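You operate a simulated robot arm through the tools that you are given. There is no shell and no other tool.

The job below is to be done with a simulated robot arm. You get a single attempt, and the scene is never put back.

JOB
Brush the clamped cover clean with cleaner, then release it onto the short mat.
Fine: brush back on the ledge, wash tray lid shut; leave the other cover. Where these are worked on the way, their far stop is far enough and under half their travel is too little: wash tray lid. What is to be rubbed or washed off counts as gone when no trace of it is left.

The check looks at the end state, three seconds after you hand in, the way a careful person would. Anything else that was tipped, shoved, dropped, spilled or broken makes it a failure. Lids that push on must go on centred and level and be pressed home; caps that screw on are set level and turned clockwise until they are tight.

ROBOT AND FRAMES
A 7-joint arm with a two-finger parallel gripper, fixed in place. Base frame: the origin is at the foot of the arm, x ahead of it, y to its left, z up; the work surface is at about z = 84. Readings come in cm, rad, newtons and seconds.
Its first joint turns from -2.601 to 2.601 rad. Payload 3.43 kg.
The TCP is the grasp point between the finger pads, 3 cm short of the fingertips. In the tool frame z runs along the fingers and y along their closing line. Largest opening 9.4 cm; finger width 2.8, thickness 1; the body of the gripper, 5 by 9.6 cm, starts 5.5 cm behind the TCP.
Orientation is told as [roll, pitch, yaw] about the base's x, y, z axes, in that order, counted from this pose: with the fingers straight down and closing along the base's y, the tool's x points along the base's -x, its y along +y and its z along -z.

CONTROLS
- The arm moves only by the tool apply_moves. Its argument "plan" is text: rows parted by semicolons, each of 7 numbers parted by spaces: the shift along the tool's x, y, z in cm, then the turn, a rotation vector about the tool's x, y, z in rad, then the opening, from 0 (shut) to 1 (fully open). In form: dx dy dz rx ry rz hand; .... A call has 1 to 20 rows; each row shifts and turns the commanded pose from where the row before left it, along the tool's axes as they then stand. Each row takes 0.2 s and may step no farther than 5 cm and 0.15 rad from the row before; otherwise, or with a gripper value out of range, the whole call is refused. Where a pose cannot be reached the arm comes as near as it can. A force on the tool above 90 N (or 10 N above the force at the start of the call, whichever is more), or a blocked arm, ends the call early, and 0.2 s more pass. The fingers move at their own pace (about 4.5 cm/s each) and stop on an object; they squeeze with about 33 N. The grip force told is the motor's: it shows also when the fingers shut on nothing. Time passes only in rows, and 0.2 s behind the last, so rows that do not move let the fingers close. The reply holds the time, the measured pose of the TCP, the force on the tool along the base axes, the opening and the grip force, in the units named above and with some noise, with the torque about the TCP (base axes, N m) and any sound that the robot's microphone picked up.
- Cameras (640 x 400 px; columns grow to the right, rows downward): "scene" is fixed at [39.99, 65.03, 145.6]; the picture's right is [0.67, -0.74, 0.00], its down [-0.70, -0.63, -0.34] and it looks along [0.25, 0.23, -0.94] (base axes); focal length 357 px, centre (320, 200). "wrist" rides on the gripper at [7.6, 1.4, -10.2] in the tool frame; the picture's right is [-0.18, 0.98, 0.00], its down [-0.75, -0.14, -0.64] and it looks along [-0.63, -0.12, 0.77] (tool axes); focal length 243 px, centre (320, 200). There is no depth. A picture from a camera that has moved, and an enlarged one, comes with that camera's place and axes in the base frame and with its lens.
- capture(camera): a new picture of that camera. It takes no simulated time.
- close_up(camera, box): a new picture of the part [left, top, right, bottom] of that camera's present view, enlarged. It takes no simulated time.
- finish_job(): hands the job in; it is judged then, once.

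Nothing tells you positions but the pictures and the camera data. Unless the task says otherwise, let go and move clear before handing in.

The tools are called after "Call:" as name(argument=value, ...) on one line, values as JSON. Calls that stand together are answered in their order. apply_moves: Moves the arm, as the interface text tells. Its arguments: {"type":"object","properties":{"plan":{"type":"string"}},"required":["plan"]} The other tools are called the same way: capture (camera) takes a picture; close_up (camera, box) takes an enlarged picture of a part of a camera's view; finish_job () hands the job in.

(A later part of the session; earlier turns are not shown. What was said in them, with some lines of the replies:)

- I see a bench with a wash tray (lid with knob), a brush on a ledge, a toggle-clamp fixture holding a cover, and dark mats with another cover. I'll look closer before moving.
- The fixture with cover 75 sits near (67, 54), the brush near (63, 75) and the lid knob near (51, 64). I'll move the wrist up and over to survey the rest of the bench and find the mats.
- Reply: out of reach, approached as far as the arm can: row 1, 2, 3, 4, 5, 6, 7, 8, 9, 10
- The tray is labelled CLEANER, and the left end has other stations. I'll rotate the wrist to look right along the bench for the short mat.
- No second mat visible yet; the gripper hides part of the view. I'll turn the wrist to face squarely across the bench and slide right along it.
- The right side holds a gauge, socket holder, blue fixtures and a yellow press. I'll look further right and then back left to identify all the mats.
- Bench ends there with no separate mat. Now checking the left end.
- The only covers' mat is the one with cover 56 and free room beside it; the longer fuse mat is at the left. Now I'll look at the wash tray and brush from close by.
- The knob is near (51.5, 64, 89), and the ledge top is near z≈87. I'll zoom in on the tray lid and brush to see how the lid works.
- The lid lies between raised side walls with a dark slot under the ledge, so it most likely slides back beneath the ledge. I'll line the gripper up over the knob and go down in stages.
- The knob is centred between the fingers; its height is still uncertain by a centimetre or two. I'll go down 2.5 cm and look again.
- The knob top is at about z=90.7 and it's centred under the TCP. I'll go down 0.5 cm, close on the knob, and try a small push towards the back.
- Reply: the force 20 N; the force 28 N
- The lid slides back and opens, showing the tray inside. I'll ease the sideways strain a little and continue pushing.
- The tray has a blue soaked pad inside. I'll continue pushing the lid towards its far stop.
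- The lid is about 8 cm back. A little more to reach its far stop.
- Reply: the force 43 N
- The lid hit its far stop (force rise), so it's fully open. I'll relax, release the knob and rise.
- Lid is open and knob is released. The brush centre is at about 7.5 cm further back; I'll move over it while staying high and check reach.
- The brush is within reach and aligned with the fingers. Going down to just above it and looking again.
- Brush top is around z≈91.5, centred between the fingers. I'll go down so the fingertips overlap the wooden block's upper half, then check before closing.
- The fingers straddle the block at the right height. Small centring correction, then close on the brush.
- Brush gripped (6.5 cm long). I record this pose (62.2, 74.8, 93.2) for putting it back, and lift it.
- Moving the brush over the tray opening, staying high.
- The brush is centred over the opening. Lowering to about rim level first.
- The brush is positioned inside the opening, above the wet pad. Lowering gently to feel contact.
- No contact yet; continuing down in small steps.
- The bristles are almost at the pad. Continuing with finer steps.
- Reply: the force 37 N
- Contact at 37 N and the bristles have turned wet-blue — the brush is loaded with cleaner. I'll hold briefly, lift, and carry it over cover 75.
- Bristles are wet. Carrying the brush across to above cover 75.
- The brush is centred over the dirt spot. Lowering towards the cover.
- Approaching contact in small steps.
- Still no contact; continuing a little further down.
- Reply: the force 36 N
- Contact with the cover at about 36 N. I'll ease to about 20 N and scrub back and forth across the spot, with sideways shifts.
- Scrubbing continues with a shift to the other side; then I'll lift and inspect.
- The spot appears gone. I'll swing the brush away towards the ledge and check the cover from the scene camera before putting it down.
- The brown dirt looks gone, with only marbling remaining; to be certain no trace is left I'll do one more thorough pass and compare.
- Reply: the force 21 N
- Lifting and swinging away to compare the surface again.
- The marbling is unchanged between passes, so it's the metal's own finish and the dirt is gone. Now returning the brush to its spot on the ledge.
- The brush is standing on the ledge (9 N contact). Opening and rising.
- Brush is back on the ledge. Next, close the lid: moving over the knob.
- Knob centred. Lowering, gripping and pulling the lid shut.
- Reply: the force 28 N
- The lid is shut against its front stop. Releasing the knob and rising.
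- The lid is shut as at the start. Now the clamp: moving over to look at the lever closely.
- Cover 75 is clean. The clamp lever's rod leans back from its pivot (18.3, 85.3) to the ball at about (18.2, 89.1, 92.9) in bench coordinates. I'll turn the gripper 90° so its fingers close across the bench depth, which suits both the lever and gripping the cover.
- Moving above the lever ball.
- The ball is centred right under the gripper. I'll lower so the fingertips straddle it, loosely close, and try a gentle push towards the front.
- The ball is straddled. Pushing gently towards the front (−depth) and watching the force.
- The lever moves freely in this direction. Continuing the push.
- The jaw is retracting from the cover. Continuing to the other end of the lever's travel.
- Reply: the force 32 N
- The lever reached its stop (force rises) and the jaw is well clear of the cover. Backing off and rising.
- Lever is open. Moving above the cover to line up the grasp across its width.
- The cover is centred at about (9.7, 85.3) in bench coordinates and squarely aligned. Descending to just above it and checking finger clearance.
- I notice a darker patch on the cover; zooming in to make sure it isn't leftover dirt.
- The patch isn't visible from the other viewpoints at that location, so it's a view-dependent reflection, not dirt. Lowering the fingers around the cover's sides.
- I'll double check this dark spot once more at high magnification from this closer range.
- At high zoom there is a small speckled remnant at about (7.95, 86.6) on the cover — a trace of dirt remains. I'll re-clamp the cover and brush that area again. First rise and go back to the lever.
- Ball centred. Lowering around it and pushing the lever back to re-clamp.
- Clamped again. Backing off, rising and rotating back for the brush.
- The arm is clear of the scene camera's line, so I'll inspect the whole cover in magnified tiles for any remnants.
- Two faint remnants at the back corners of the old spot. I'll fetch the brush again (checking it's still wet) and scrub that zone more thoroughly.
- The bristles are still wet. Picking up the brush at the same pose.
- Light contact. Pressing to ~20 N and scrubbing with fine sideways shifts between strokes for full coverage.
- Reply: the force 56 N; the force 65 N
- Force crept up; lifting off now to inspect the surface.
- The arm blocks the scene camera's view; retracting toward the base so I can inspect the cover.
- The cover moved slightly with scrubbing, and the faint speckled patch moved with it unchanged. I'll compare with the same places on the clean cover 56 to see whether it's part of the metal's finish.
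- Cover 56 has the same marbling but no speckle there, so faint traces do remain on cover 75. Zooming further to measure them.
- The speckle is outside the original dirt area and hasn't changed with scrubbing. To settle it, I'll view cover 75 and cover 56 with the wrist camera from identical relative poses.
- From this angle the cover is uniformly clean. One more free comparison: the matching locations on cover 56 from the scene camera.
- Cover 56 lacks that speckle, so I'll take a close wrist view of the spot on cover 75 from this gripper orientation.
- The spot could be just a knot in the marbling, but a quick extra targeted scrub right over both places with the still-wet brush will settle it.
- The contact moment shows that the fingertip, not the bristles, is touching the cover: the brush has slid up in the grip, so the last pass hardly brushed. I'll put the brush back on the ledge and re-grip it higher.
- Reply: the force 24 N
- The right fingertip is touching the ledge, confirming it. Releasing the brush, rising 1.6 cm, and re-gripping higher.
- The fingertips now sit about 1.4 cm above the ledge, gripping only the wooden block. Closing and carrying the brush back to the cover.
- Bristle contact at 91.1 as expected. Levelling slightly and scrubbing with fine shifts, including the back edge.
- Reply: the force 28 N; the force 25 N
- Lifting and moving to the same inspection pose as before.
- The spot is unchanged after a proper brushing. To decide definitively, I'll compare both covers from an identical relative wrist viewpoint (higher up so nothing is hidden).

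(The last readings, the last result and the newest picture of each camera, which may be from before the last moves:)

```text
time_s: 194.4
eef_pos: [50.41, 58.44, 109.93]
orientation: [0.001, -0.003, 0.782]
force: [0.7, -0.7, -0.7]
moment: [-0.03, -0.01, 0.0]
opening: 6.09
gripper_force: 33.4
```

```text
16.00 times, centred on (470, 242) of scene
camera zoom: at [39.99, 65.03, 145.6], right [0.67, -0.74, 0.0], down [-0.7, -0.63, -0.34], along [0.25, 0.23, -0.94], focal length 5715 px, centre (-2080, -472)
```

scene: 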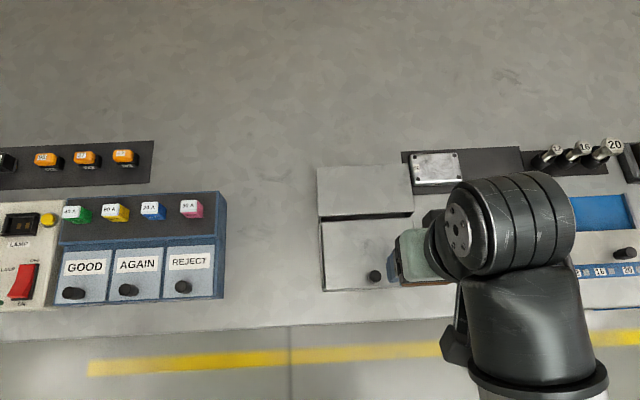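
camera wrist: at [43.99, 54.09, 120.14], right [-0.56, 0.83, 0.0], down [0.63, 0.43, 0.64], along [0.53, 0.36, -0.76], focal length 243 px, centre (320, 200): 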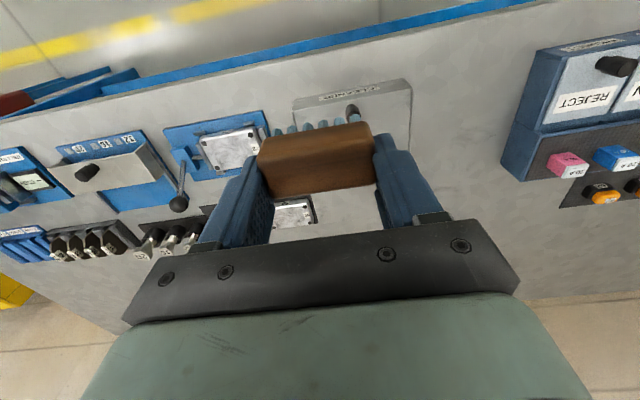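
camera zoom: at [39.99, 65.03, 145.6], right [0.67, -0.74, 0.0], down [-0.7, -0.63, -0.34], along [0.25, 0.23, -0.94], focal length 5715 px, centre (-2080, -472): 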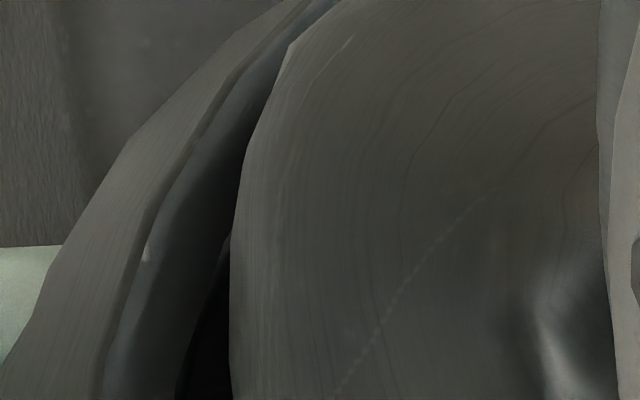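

From this viewpoint both covers look equally clean. I'll put the brush back and later compare both covers from straight above with the same wrist orientation.

Call:
apply_moves(plan="-2.4 0.4 1 0 0 0 0.3; -2.5 0.4 1 0 0 0 0.3; -2.5 0.4 1 0 0 0 0.3; -2.5 0.4 1 0 0 0 0.3; -2.5 0.45 1 0 0 0 0.3; -2.5 0.45 1 0 0 0 0.3; -2.5 0.45 1 0 0 0 0.3; -2.4 0.45 1 0 0 0 0.3; 0 0 2 0 0 0 0.3; 0 0 2 0 0 0 0.3; 0 0 2 0 0 0 0.3; 0 0 1 0 0 0 0.3; 0 0 0 0 0 0 0.3")

Call:
close_up(camera="wrist", box=[200, 40, 440, 230])

```text
time_s: 197.2
eef_pos: [62.24, 75.11, 95.14]
orientation: [0.0, -0.006, 0.782]
force: [0.7, -0.4, 0.0]
moment: [-0.03, 0.01, -0.01]
opening: 6.09
gripper_force: 33.6
```

```text
2.11 times, centred on (320, 135) of wrist
camera zoom: at [55.68, 70.67, 105.27], right [-0.56, 0.83, 0.0], down [0.63, 0.43, 0.65], along [0.53, 0.36, -0.76], focal length 511 px, centre (320, 337)
```

zoom: 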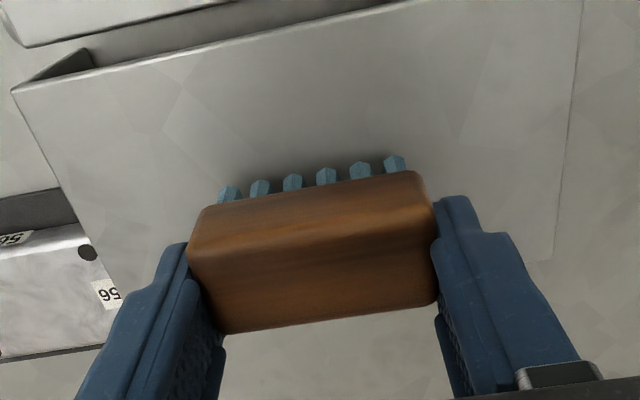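

Call:
apply_moves(plan="0.25 0 0.4 0 0 0 0.3; 0 0 0.3 0 0 0 0.3; 0 0 0 0 0 0 0.3")

Call:
apply_moves(plan="0 0 0.15 0 0 0 0.3; 0 0 0.1 0 0 0 0.3; 0 0 0 0 0 0 0.3")

Call:
apply_moves(plan="0 0 0.12 0 0 0 0.3; 0 0 0 0 0 0 0.3")

```text
time_s: 198.0
eef_pos: [62.14, 74.78, 94.42]
orientation: [-0.001, -0.006, 0.782]
force: [-0.3, 0.2, -0.6]
moment: [-0.01, -0.06, 0.02]
opening: 6.11
gripper_force: 33.7
```

```text
time_s: 198.8
eef_pos: [61.93, 74.73, 94.1]
orientation: [0.001, -0.006, 0.782]
force: [0.6, 0.2, -0.3]
moment: [0.0, 0.01, 0.0]
opening: 6.08
gripper_force: 33.1
```

```text
time_s: 199.4
eef_pos: [62.07, 74.89, 94.05]
orientation: [0.0, -0.004, 0.781]
force: [-1.1, 2.4, 11.3]
moment: [-0.11, -0.01, 0.01]
opening: 6.08
gripper_force: 33.0
```

The brush is standing on the ledge. Releasing, rising and turning the wrist.

Call:
apply_moves(plan="0 0 0 0 0 0 0.7; 0 0 0 0 0 0 0.8; 0 0 0 0 0 0 0.9; 0 0 0 0 0 0 0.9; 0 0 -1 0 0 0 0.95; 0 0 -2.5 0 0 0 1; 0 0 -3 0 0 0 1; 0 0 -2 0 0 0 1; 0 0 0 0 0 0.1426 1; 0 0 0 0 0 0.1426 1; 0 0 0 0 0 0.1426 1; 0 0 0 0 0 0.1426 1; 0 0 0 0 0 0.1426 1; 0 0 0 0 0 0.1426 1; 0 0 0 0 0 0.1426 1; 0 0 0 0 0 0.1426 1; 0 0 0 0 0 0.1426 1; 0 0 0 0 0 0.1426 1; 0 0 0 0 0 0.1426 1; 0 0 0 0 0 0 1")

Call:
capture(camera="wrist")

Call:
capture(camera="scene")

```text
time_s: 203.6
eef_pos: [62.01, 74.69, 102.42]
orientation: [0.004, 0.0, -0.787]
force: [0.3, -1.2, 0.2]
moment: [0.0, -0.01, 0.01]
opening: 9.38
gripper_force: 0.0
```

```text
taken
camera wrist: at [57.54, 81.12, 112.73], right [0.83, 0.56, 0.0], down [0.43, -0.64, 0.64], along [0.36, -0.53, -0.77], focal length 243 px, centre (320, 200)
```

wrist: 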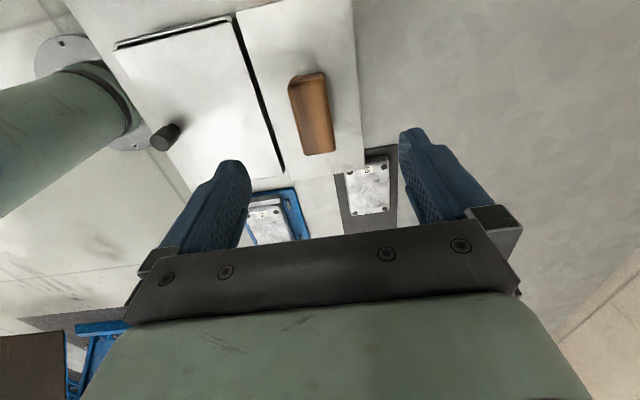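

```text
taken
```

scene: 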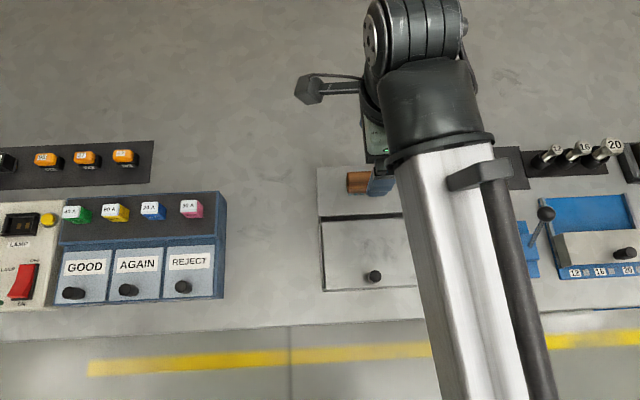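

Now moving along to look down on cover 56 (also testing reach near the mat).

Call:
apply_moves(plan="-2.8 0.1 0 0 0 0 1; -2.8 0.1 0 0 0 0 1; -2.8 0.1 0 0 0 0 1; -2.8 0 0.5 0 0 0 1; -2.7 0 0.5 0 0 0 1; 0 0 1 0 0 0 1; 0 0 0 0 0 0 1")

Call:
capture(camera="wrist")

Call:
close_up(camera="wrist", box=[330, 50, 430, 125])

```text
time_s: 205.2
eef_pos: [71.97, 65.14, 100.37]
orientation: [0.004, 0.0, -0.785]
force: [-0.4, 0.9, 0.2]
moment: [0.01, 0.02, 0.01]
opening: 9.4
gripper_force: 0.1
```

```text
taken
camera wrist: at [67.53, 71.5, 110.72], right [0.83, 0.56, 0.0], down [0.43, -0.64, 0.64], along [0.36, -0.53, -0.77], focal length 243 px, centre (320, 200)
```

wrist: 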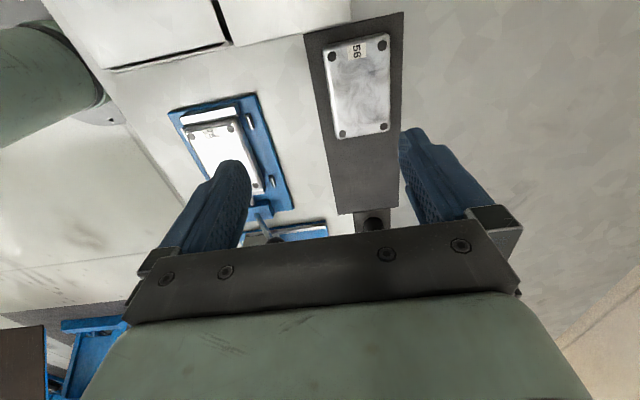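

```text
5.33 times, centred on (380, 88) of wrist
camera zoom: at [67.53, 71.5, 110.72], right [0.83, 0.56, 0.0], down [0.43, -0.64, 0.64], along [0.36, -0.53, -0.77], focal length 1294 px, centre (0, 800)
```

zoom: 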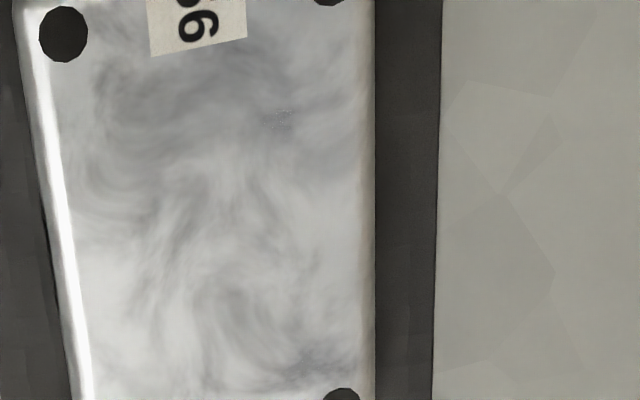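

Cover 56 shows exactly the same speckle near its label, so it's part of the finish — cover 75's dirt is fully gone. Now I'll test reach over the free part of the mat before moving the cover.

Call:
apply_moves(plan="-2 0 0.5 0 0 0 1; -2 0 0.5 0 0 0 1; -2 0 0.5 0 0 0 1; -2 0 0.5 0 0 0 1; -2.2 0 0.5 0 0 0 1; 0 0 2 0 0 0 1; 0 0 2 0 0 0 1; 0 0 0 0 0 0 1")

Call:
apply_moves(plan="0 1 0 0 0 0 1; 0 1 0 0 0 0 1; 0 0 0 0 0 0 1")

Call:
capture(camera="wrist")

```text
time_s: 207.0
eef_pos: [79.35, 57.98, 93.94]
orientation: [0.005, 0.0, -0.786]
force: [0.0, 0.5, -0.3]
moment: [0.02, 0.02, 0.0]
opening: 9.38
gripper_force: 0.1
```

```text
time_s: 207.8
eef_pos: [80.77, 59.45, 94.0]
orientation: [0.005, 0.001, -0.786]
force: [0.3, 0.3, 0.0]
moment: [0.0, 0.01, 0.0]
opening: 9.42
gripper_force: 0.1
```

```text
taken
camera wrist: at [76.23, 65.74, 104.21], right [0.83, 0.56, 0.0], down [0.43, -0.64, 0.64], along [0.36, -0.53, -0.77], focal length 243 px, centre (320, 200)
```

wrist: 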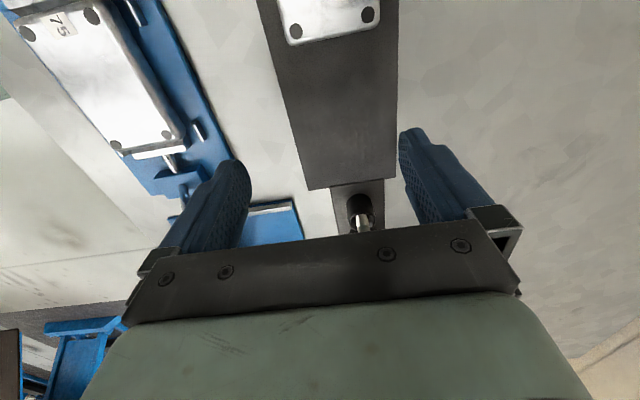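

Reach is fine at radius 100. Testing slightly further and lower.

Call:
apply_moves(plan="0 0.9 0 0 0 0 1; 0 0.8 0 0 0 0 1; 0 0 0 0 0 0 1")

Call:
apply_moves(plan="0 0 1.5 0 0 0 1; 0 0 1.5 0 0 0 1; 0 0 0 0 0 0 1")

Call:
close_up(camera="wrist", box=[220, 0, 440, 230])

```text
time_s: 208.6
eef_pos: [81.79, 60.67, 93.98]
orientation: [0.007, 0.002, -0.787]
force: [-0.4, -0.2, 0.2]
moment: [0.03, -0.02, -0.03]
opening: 9.38
gripper_force: 0.2
```

```text
time_s: 209.4
eef_pos: [82.01, 60.47, 90.98]
orientation: [0.005, -0.001, -0.785]
force: [-0.2, 0.2, -0.5]
moment: [0.02, -0.01, -0.03]
opening: 9.4
gripper_force: 0.1
```

```text
1.74 times, centred on (330, 115) of wrist
camera zoom: at [77.39, 66.92, 101.2], right [0.83, 0.56, 0.0], down [0.43, -0.64, 0.64], along [0.36, -0.53, -0.77], focal length 422 px, centre (303, 348)
```

zoom: 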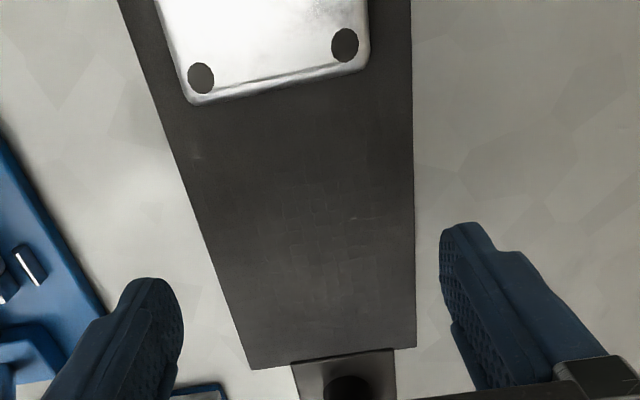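

The arm reaches the mat centre (radius 102) with the tool vertical. Now back to the lever to open the clamp again.

Call:
apply_moves(plan="0 0 -3 0 0 0 1; 0 0 -3 0 0 0 1; 0 0 -3 0 0 0 1; 0 0 -2.6 0 0 0 0.8; -0.6 -2.3 0 0 0 0 0.6; -0.6 -2.3 0 0 0 0 0.6; -0.6 -2.3 0 0 0 0 0.6; -0.6 -2.3 0 0 0 0 0.6; -0.7 -2.3 0 0 0 0 0.6; 0 0 0 0 0 0 0.6")

Call:
close_up(camera="wrist", box=[220, 40, 420, 200])

```text
time_s: 211.6
eef_pos: [75.87, 50.18, 102.56]
orientation: [0.002, 0.0, -0.786]
force: [0.4, -0.4, 0.0]
moment: [0.0, 0.01, -0.01]
opening: 5.66
gripper_force: 0.1
```

```text
2.50 times, centred on (320, 120) of wrist
camera zoom: at [71.42, 56.54, 112.83], right [0.83, 0.56, 0.0], down [0.43, -0.64, 0.64], along [0.36, -0.53, -0.77], focal length 606 px, centre (320, 400)
```

zoom: 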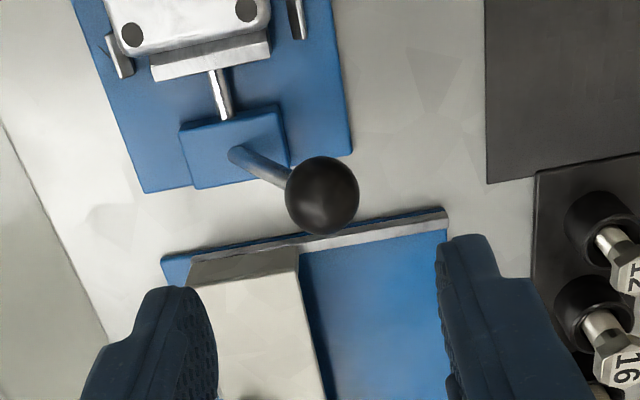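

Same geometry as before. Repeating the lever opening.

Call:
apply_moves(plan="0 0 2.5 0 0 0 0.6; 0 0 2.5 0 0 0 0.6; 0 0 2.5 0 0 0 0.6; 0 0 0 0 0 0 0.32; 0 0 0 0 0 0 0.32; 0 0 0 0 0 0 0.32; 0 -0.4 0 0 0 0 0.32; 0 -0.5 0 0 0 0 0.32; 0 -0.5 0 0 0 0 0.32; 0 -0.5 0 0 0 0 0.32; 0 -0.5 0 0 0 0 0.32; 0 -0.5 0 0 0 0 0.32; 0 -0.5 0 0 0 0 0.32; 0 -0.5 0 0 0 0 0.32; 0 -0.5 0 0 0 0 0.32; 0 -0.5 0 0 0 0 0.32; 0 -0.5 0 0 0 0 0.32; 0 0 0 0 0 0 0.32")

Call:
apply_moves(plan="0 -0.5 0 0 0 0 0.32; 0 -0.5 0 0 0 0 0.32; 0 -0.4 0 0 0 0 0.32; 0 -0.4 0 0 0 0 0.32; 0 -0.4 0.2 0 0 0 0.32; 0 -0.3 0.2 0 0 0 0.32; 0 0 0 0 0 0 0.32")

Call:
close_up(camera="wrist", box=[220, 40, 420, 200])

```text
time_s: 215.4
eef_pos: [72.08, 46.48, 94.99]
orientation: [0.005, 0.0, -0.788]
force: [0.3, -0.4, 0.0]
moment: [-0.02, 0.01, 0.03]
opening: 3.01
gripper_force: 0.1
```

```text
time_s: 217.0
eef_pos: [70.37, 44.75, 94.52]
orientation: [0.004, 0.0, -0.785]
force: [2.8, 2.9, 2.3]
moment: [0.11, -0.1, 0.02]
opening: 3.25
gripper_force: 2.8
```

```text
2.50 times, centred on (320, 120) of wrist
camera zoom: at [65.88, 51.05, 104.83], right [0.83, 0.56, 0.01], down [0.43, -0.64, 0.64], along [0.36, -0.53, -0.77], focal length 606 px, centre (320, 400)
```

zoom: 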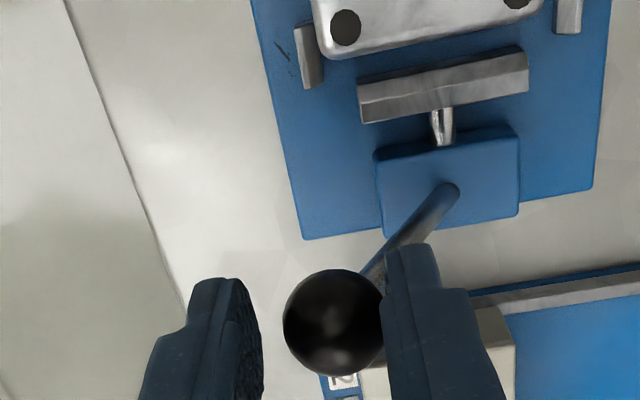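

Lever at its open stop. Backing off and moving above the cover.

Call:
apply_moves(plan="0 0.4 0 0 0 0 0.45; 0 0 -1.5 0 0 0 0.45; 0 0 -2.5 0 0 0 0.45; 0 0 -2.5 0 0 0 0.45; 0 0 -1.5 0 0 0 1; 2.1 0.8 0 0 0 0 1; 2.1 0.8 0 0 0 0 1; 2.1 0.8 0 0 0 0 1; 2.1 0.85 0 0 0 0 1; 0 0 2 0 0 0 1; 0 0 2 0 0 0 1; 0 0 2 0 0 0 1; 0 0 2 0 0 0 1; 0 0 0 0 0 0 1")

Call:
close_up(camera="wrist", box=[210, 30, 430, 200])

Call:
capture(camera="wrist")

```text
time_s: 220.0
eef_pos: [67.03, 53.22, 94.6]
orientation: [0.005, 0.001, -0.786]
force: [0.1, -0.3, -0.1]
moment: [0.02, 0.04, 0.03]
opening: 9.39
gripper_force: 0.1
```

```text
2.35 times, centred on (320, 115) of wrist
camera zoom: at [62.56, 59.52, 104.85], right [0.83, 0.56, 0.0], down [0.43, -0.64, 0.64], along [0.36, -0.53, -0.77], focal length 571 px, centre (320, 400)
```

zoom: 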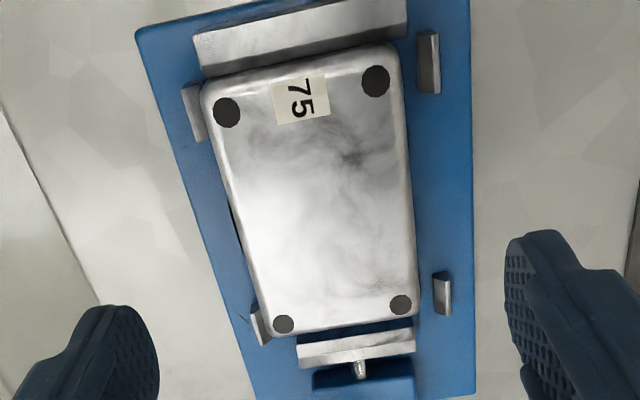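

```text
taken
camera wrist: at [62.56, 59.52, 104.85], right [0.83, 0.56, 0.0], down [0.43, -0.64, 0.64], along [0.36, -0.53, -0.77], focal length 243 px, centre (320, 200)
```

wrist: 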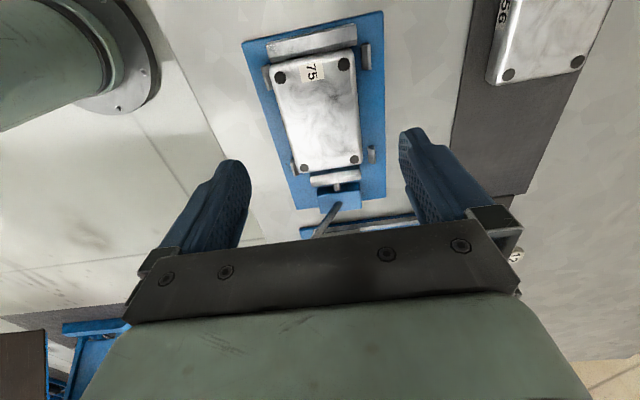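

Cover centred at (9.66, 85.04), aligned. Lowering the fingers on both sides.

Call:
apply_moves(plan="0.1 0.12 2 0 0 0 1; 0 0 2 0 0 0 1; 0 0 1.5 0 0 0 1; 0 0 0 0 0 0 1")

Call:
apply_moves(plan="0 0 0.4 0 0 0 1; 0 0 0.4 0 0 0 1; 0 0 0 0 0 0 1")

Call:
close_up(camera="scene", box=[420, 200, 560, 300])

Call:
close_up(camera="wrist", box=[180, 60, 460, 240])

```text
time_s: 221.0
eef_pos: [67.15, 53.33, 89.12]
orientation: [0.006, 0.001, -0.784]
force: [0.1, -0.6, 0.9]
moment: [0.02, -0.02, -0.01]
opening: 9.41
gripper_force: 0.0
```

```text
time_s: 221.8
eef_pos: [67.06, 53.38, 88.3]
orientation: [0.005, 0.001, -0.785]
force: [0.6, 0.3, 0.1]
moment: [0.01, -0.01, 0.02]
opening: 9.39
gripper_force: 0.3
```

```text
4.00 times, centred on (490, 250) of scene
camera zoom: at [39.99, 65.03, 145.6], right [0.67, -0.74, 0.0], down [-0.7, -0.63, -0.34], along [0.25, 0.23, -0.94], focal length 1429 px, centre (-360, 0)
```

zoom: 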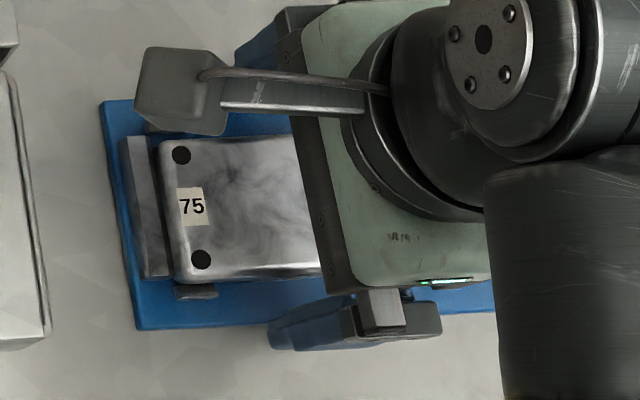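

```text
2.22 times, centred on (320, 150) of wrist
camera zoom: at [62.54, 59.74, 98.53], right [0.83, 0.56, 0.0], down [0.43, -0.64, 0.64], along [0.36, -0.53, -0.77], focal length 539 px, centre (320, 311)
```

zoom: 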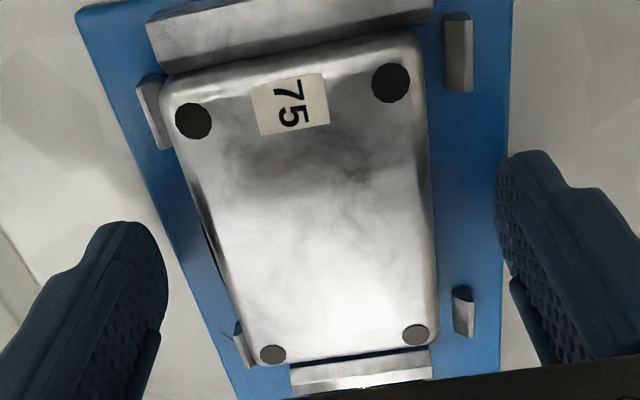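

Clear on both sides. Closing on the cover and test-lifting slightly.

Call:
apply_moves(plan="0 0 0.15 0 0 0 0.8; 0 0 0 0 0 0 0.7; 0 0 0 0 0 0 0.4; 0 0 0 0 0 0 0.4; 0 0 0 0 0 0 0.4; 0 0 0 0 0 0 0.4")

Call:
close_up(camera="wrist", box=[180, 60, 460, 240])

```text
time_s: 223.2
eef_pos: [67.17, 53.43, 88.11]
orientation: [0.005, 0.0, -0.784]
force: [1.8, 1.2, 1.4]
moment: [0.01, -0.01, 0.04]
opening: 5.93
gripper_force: 32.7
```

```text
2.22 times, centred on (320, 150) of wrist
camera zoom: at [62.56, 59.75, 98.39], right [0.83, 0.56, 0.0], down [0.43, -0.64, 0.64], along [0.36, -0.53, -0.77], focal length 539 px, centre (320, 311)
```

zoom: 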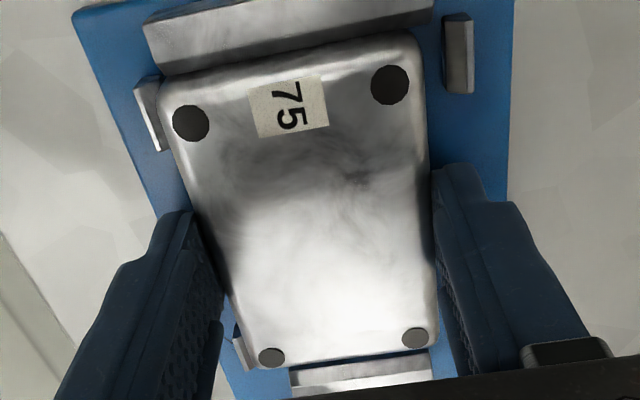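

Gripped (5.9 cm). Lifting.

Call:
apply_moves(plan="0 0 -0.5 0 0 0 0.4; 0 0 -1 0 0 0 0.4; 0 0 -2 0 0 0 0.4; 0 0 -2.5 0 0 0 0.4; 0 0 -3 0 0 0 0.4; 0 0 0 0 0 0 0.4")

Call:
capture(camera="wrist")

Call:
capture(camera="scene")

```text
time_s: 224.6
eef_pos: [67.02, 53.34, 97.21]
orientation: [0.004, -0.001, -0.786]
force: [0.3, 0.4, -1.1]
moment: [-0.01, -0.01, -0.04]
opening: 5.94
gripper_force: 33.0
```

```text
taken
camera wrist: at [62.55, 59.69, 107.46], right [0.83, 0.56, 0.0], down [0.43, -0.64, 0.64], along [0.36, -0.53, -0.77], focal length 243 px, centre (320, 200)
```

wrist: 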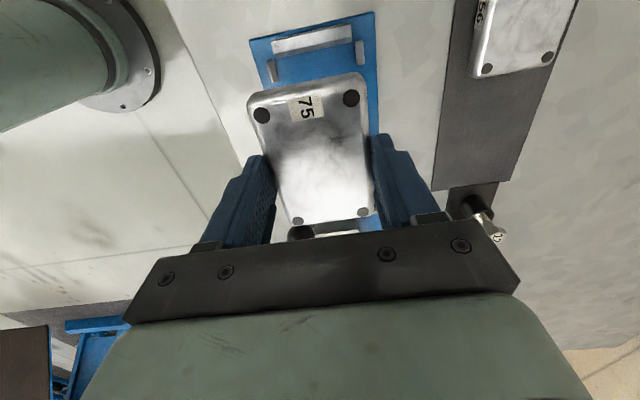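

```text
taken
```

scene: 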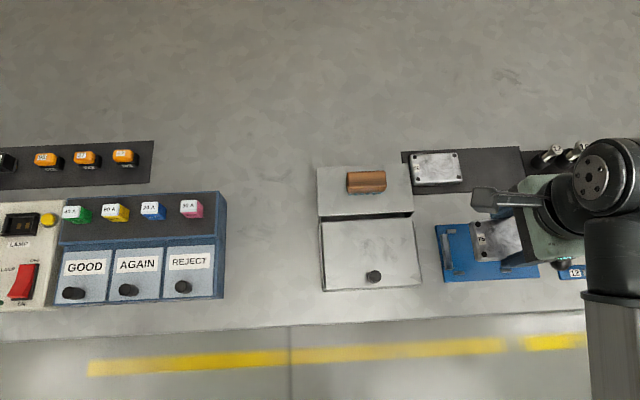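

The cover lifted level. Carrying it over the free part of the mat.

Call:
apply_moves(plan="-0.78 1.9 0 0 0 0 0.4; -0.78 1.95 0 0 0 0 0.4; -0.78 1.95 0 0 0 0 0.4; -0.78 1.95 0 0 0 0 0.4; -0.78 2 0 0 0 0 0.4; -0.78 2 0 0 0 0 0.4; -0.78 2 0 0 0 0 0.4; -0.78 1.95 0 0 0 0 0.4; 0 0 0 0 0 0 0.4")

Call:
capture(camera="wrist")

Call:
capture(camera="scene")

```text
time_s: 226.6
eef_pos: [82.65, 59.97, 97.25]
orientation: [0.004, 0.001, -0.786]
force: [-0.4, -0.3, -1.3]
moment: [0.02, -0.01, 0.01]
opening: 5.92
gripper_force: 32.9
```

```text
taken
camera wrist: at [78.09, 66.33, 107.47], right [0.83, 0.56, 0.0], down [0.43, -0.64, 0.64], along [0.36, -0.53, -0.77], focal length 243 px, centre (320, 200)
```

wrist: 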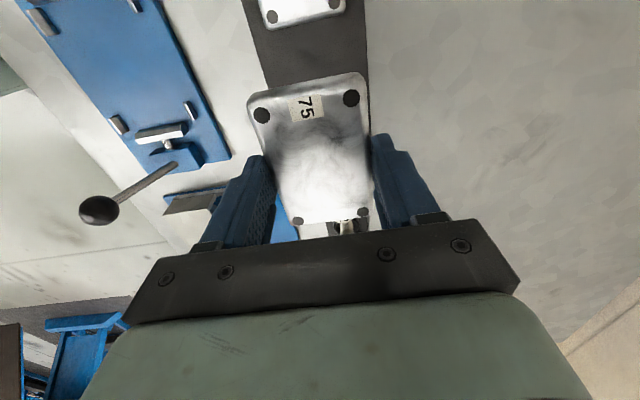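

```text
taken
```

scene: 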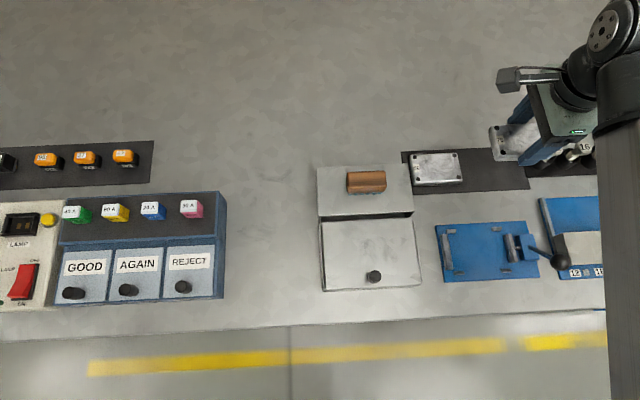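

The cover is over the free mat area with clearance to cover 56 and the sockets. Lowering.

Call:
apply_moves(plan="0 0 2 0 0 0 0.4; 0 0 2 0 0 0 0.4; 0 0 2 0 0 0 0.4; 0 0 1.5 0 0 0 0.4; 0 0 0.6 0 0 0 0.4; 0 0 0 0 0 0 0.4")

Call:
capture(camera="wrist")

Call:
close_up(camera="scene", box=[440, 110, 600, 210])

```text
time_s: 228.0
eef_pos: [82.58, 60.03, 89.18]
orientation: [0.007, 0.0, -0.787]
force: [-0.2, -0.1, -1.3]
moment: [0.01, -0.04, -0.02]
opening: 5.92
gripper_force: 32.9
```

```text
taken
camera wrist: at [78.03, 66.38, 99.43], right [0.83, 0.56, 0.0], down [0.43, -0.64, 0.64], along [0.36, -0.53, -0.77], focal length 243 px, centre (320, 200)
```

wrist: 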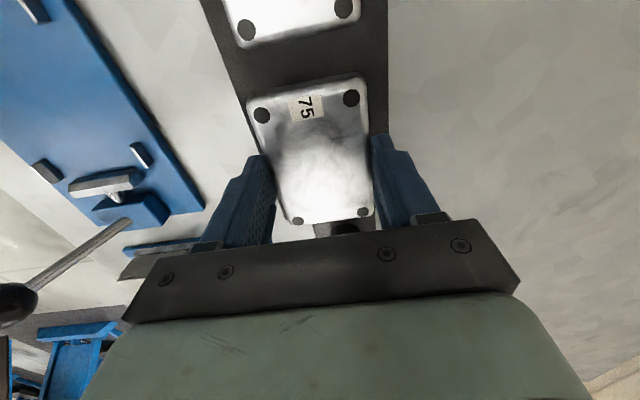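

```text
4.00 times, centred on (520, 160) of scene
camera zoom: at [39.99, 65.03, 145.6], right [0.67, -0.74, 0.0], down [-0.7, -0.63, -0.34], along [0.25, 0.23, -0.94], focal length 1429 px, centre (-480, 360)
```

zoom: 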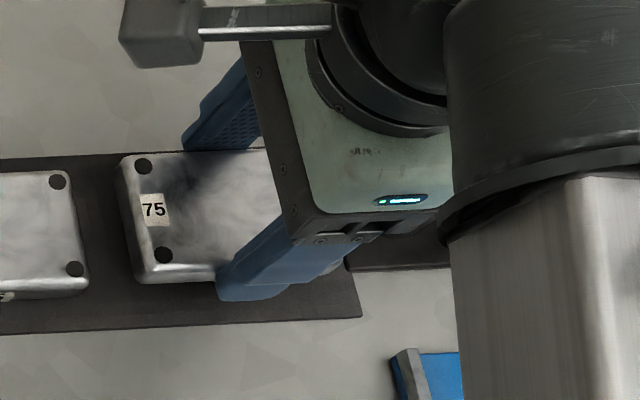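

Well centred on the mat. Lowering in fine steps until contact.

Call:
apply_moves(plan="0 0 0.3 0 0 0 0.4; 0 0 0.3 0 0 0 0.4; 0 0 0.2 0 0 0 0.4; 0 0 0 0 0 0 0.4")

Call:
apply_moves(plan="0 0 0.12 0 0 0 0.4; 0 0 0.12 0 0 0 0.4; 0 0 0 0 0 0 0.4")

Call:
apply_moves(plan="0 0 0.1 0 0 0 0.4; 0 0 0 0 0 0 0.4")

```text
time_s: 229.0
eef_pos: [82.56, 60.1, 88.3]
orientation: [0.004, -0.001, -0.785]
force: [0.1, -0.2, -2.4]
moment: [0.01, -0.02, 0.03]
opening: 5.96
gripper_force: 33.2
```

```text
time_s: 229.8
eef_pos: [82.64, 60.02, 88.11]
orientation: [0.005, -0.001, -0.786]
force: [0.2, 0.4, -1.3]
moment: [-0.03, 0.05, -0.02]
opening: 5.95
gripper_force: 32.9
```

```text
time_s: 230.4
eef_pos: [82.6, 59.9, 87.96]
orientation: [0.007, 0.0, -0.785]
force: [0.8, 0.0, -2.3]
moment: [0.0, -0.01, 0.06]
opening: 5.92
gripper_force: 33.2
```

Call:
apply_moves(plan="0 0 0.1 0 0 0 0.4; 0 0 0 0 0 0 0.4")

Call:
apply_moves(plan="0 0 0.1 0 0 0 0.4; 0 0 0 0 0 0 0.4")

Call:
apply_moves(plan="0 0 0.1 0 0 0 0.4; 0 0 0 0 0 0 0.4")

```text
time_s: 231.0
eef_pos: [82.63, 60.16, 87.78]
orientation: [0.006, -0.001, -0.785]
force: [0.3, -0.1, -2.1]
moment: [-0.01, 0.01, 0.01]
opening: 5.91
gripper_force: 33.0
```

```text
time_s: 231.6
eef_pos: [82.47, 60.06, 87.86]
orientation: [0.005, 0.0, -0.785]
force: [0.7, -0.3, -1.6]
moment: [-0.02, 0.02, -0.01]
opening: 5.95
gripper_force: 33.5
```

```text
time_s: 232.2
eef_pos: [82.53, 59.98, 87.58]
orientation: [0.006, 0.0, -0.786]
force: [-0.5, 0.4, -1.0]
moment: [-0.02, -0.02, 0.0]
opening: 5.93
gripper_force: 32.5
```

Call:
apply_moves(plan="0 0 0.1 0 0 0 0.4; 0 0 0 0 0 0 0.4")

Call:
apply_moves(plan="0 0 0.1 0 0 0 0.4; 0 0 0 0 0 0 0.4")

Call:
close_up(camera="scene", box=[440, 110, 600, 210])

```text
time_s: 232.8
eef_pos: [82.57, 60.09, 87.65]
orientation: [0.005, 0.001, -0.785]
force: [0.6, 2.8, 6.6]
moment: [-0.18, 0.17, -0.07]
opening: 5.93
gripper_force: 32.3
```

```text
time_s: 233.4
eef_pos: [82.55, 60.03, 87.54]
orientation: [0.007, 0.001, -0.785]
force: [1.6, 3.7, 22.1]
moment: [-0.13, 0.34, 0.01]
opening: 5.95
gripper_force: 32.6
```

```text
4.00 times, centred on (520, 160) of scene
camera zoom: at [39.99, 65.03, 145.6], right [0.67, -0.74, 0.0], down [-0.7, -0.63, -0.34], along [0.25, 0.23, -0.94], focal length 1429 px, centre (-480, 360)
```

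zoom: 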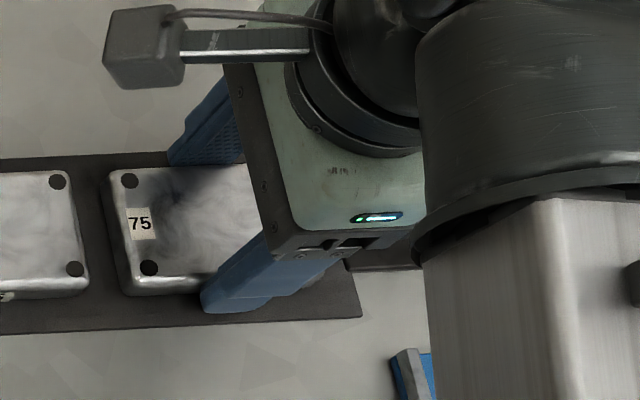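

Cover resting on the mat. Easing pressure and opening the fingers slowly.

Call:
apply_moves(plan="0 0 -0.08 0 0 0 0.4; 0 0 0 0 0 0 0.68; 0 0 0 0 0 0 0.74; 0 0 0 0 0 0 0.85; 0 0 0 0 0 0 0.95; 0 0 0 0 0 0 0.95; 0 0 -1 0 0 0 0.95; 0 0 -2 0 0 0 1; 0 0 -3 0 0 0 1; 0 0 -3 0 0 0 1; 0 0 0 0 0 0 1")

Call:
capture(camera="wrist")

Call:
close_up(camera="wrist", box=[220, 0, 440, 180])

```text
time_s: 235.8
eef_pos: [82.46, 60.08, 96.59]
orientation: [0.003, -0.001, -0.784]
force: [0.4, -0.4, 0.0]
moment: [-0.04, -0.03, -0.03]
opening: 9.4
gripper_force: 0.1
```

```text
taken
camera wrist: at [77.99, 66.44, 106.87], right [0.83, 0.56, 0.0], down [0.43, -0.64, 0.64], along [0.36, -0.53, -0.77], focal length 243 px, centre (320, 200)
```

wrist: 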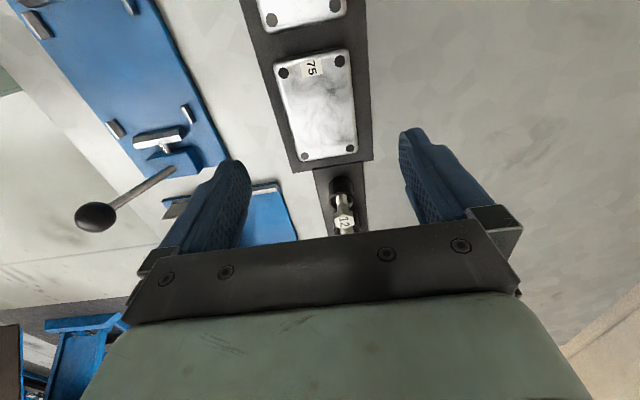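

```text
2.22 times, centred on (330, 90) of wrist
camera zoom: at [77.99, 66.44, 106.87], right [0.83, 0.56, 0.0], down [0.43, -0.64, 0.64], along [0.36, -0.53, -0.77], focal length 539 px, centre (298, 444)
```

zoom: 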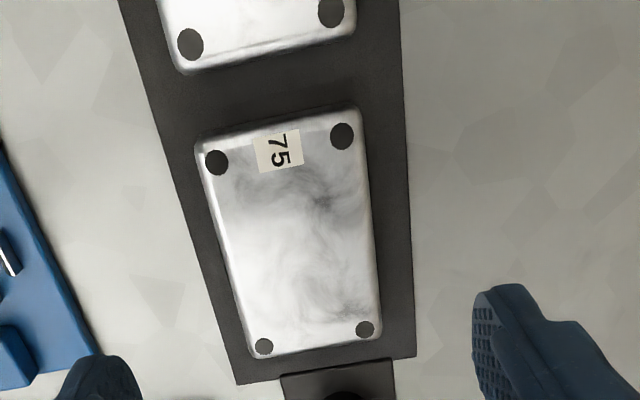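

Cover 75 lies flat and fully on the mat beside cover 56. Retreating clear and checking the whole scene.

Call:
apply_moves(plan="0 0 -2 0 0 0 1; 0 0 -2 0 0 0 1; 0 -2.5 -1 0 0 0 1; 0 -2.5 0 0 0 0 1; 0 -2.5 0 0 0 0 1; 0 -2.5 0 0 0 0 1; 0 -2.5 0 0 0 0 1; 0 -2.5 0 0 0 0 1; 0 -2.5 0 0 0 0 1; 0 -2.5 0 0 0 0 1; 0 -2.5 0 0 0 0 1; 0 -2 0 0 0 0 1; 0 0 0 0 0 0 1")

Call:
capture(camera="scene")

Call:
capture(camera="wrist")

```text
time_s: 238.6
eef_pos: [65.22, 42.66, 101.51]
orientation: [0.006, 0.001, -0.787]
force: [-0.3, 0.0, -0.1]
moment: [0.01, -0.02, -0.02]
opening: 9.41
gripper_force: 0.0
```

```text
taken
```

scene: 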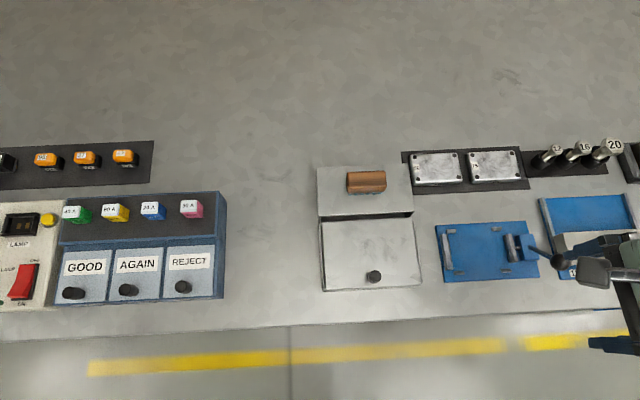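

```text
taken
camera wrist: at [60.63, 49.04, 111.7], right [0.83, 0.56, 0.0], down [0.43, -0.64, 0.64], along [0.36, -0.53, -0.77], focal length 243 px, centre (320, 200)
```

wrist: 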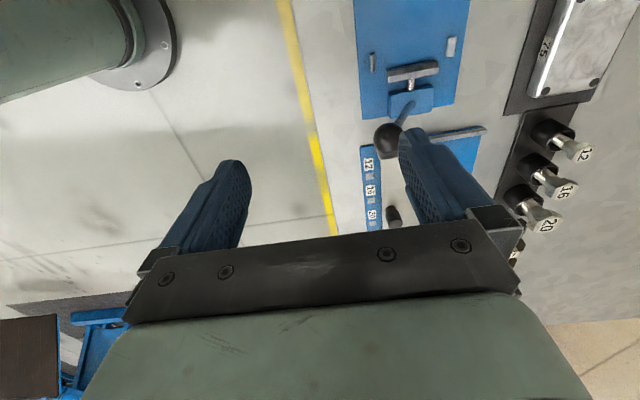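

Call:
close_up(camera="scene", box=[395, 140, 535, 200])

Call:
close_up(camera="scene", box=[310, 155, 430, 300])

Call:
close_up(camera="scene", box=[465, 145, 525, 190])

Call:
close_up(camera="scene", box=[430, 200, 640, 300])

```text
4.57 times, centred on (465, 170) of scene
camera zoom: at [39.99, 65.03, 145.6], right [0.67, -0.74, 0.0], down [-0.7, -0.63, -0.34], along [0.25, 0.23, -0.94], focal length 1633 px, centre (-343, 337)
```

zoom: 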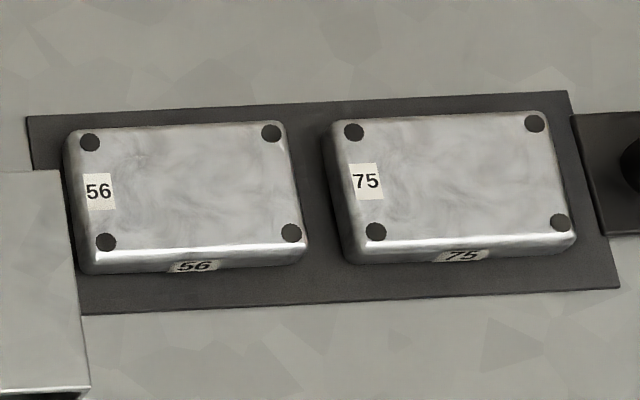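

```text
2.76 times, centred on (370, 228) of scene
camera zoom: at [39.99, 65.03, 145.6], right [0.67, -0.74, 0.0], down [-0.7, -0.63, -0.34], along [0.25, 0.23, -0.94], focal length 985 px, centre (182, 124)
```

zoom: 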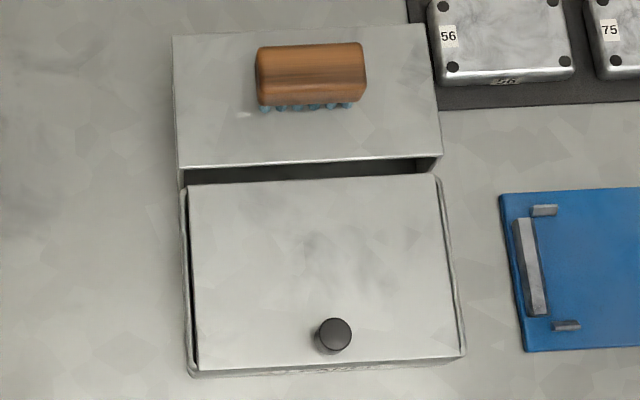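

```text
8.89 times, centred on (495, 168) of scene
camera zoom: at [39.99, 65.03, 145.6], right [0.67, -0.74, 0.0], down [-0.7, -0.63, -0.34], along [0.25, 0.23, -0.94], focal length 3175 px, centre (-1236, 489)
```

zoom: 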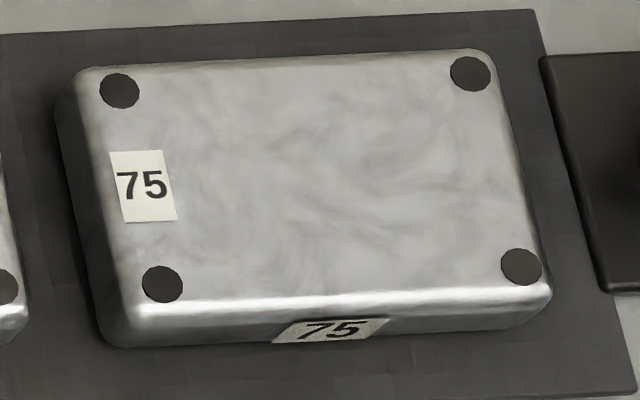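

```text
3.05 times, centred on (535, 250) of scene
camera zoom: at [39.99, 65.03, 145.6], right [0.67, -0.74, 0.0], down [-0.7, -0.63, -0.34], along [0.25, 0.23, -0.94], focal length 1089 px, centre (-335, 48)
```

zoom: 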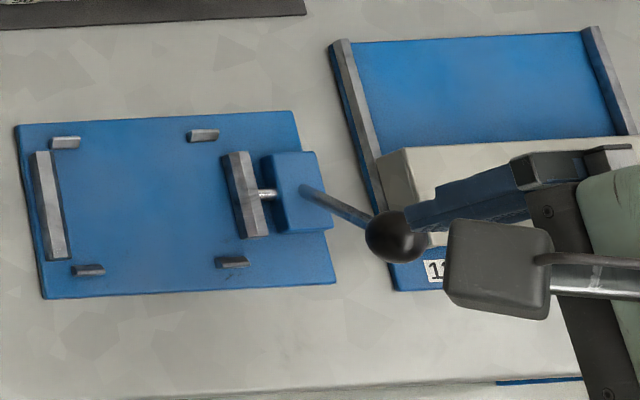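

Everything checks out. Cover 75 is clean and flat on the mat, and cover 56 was not touched. The brush is on its ledge, the tray lid is shut with its knob exactly where it started, and the arm is clear. Handing in.

Call:
finish_job()

```text
The job is handed in.
```

The job is handed in: cover 75 was brushed clean with cleaner, unclamped, and set down flat on the mat next to cover 56. I haven't seen a result from the check.

- **Cleaning:** No dirt shows on cover 75 in the final pictures. A faint speckle remains near its label. Cover 56 has the same speckle in the same spot, so I took it as part of the metal finish.
- **Extra brushing:** I re-clamped the cover and brushed it again to be sure. On one pass the brush had slid up in the grip. A fingertip rubbed the cover and shifted it about 3 mm in the clamp. I saw no marks afterwards.
- **Which mat:** Nothing is labelled "short mat". I used the mat that already held cover 56, because the mat at the left end of the bench is longer and the one under the sockets is full.
- **Brush and tray lid:** The brush is back on the ledge, with its bristles still wet. The lid was opened to its far stop for the dip and pulled shut again. In the final picture its knob is where it started.
- **Clamp:** The lever is left in the open position.
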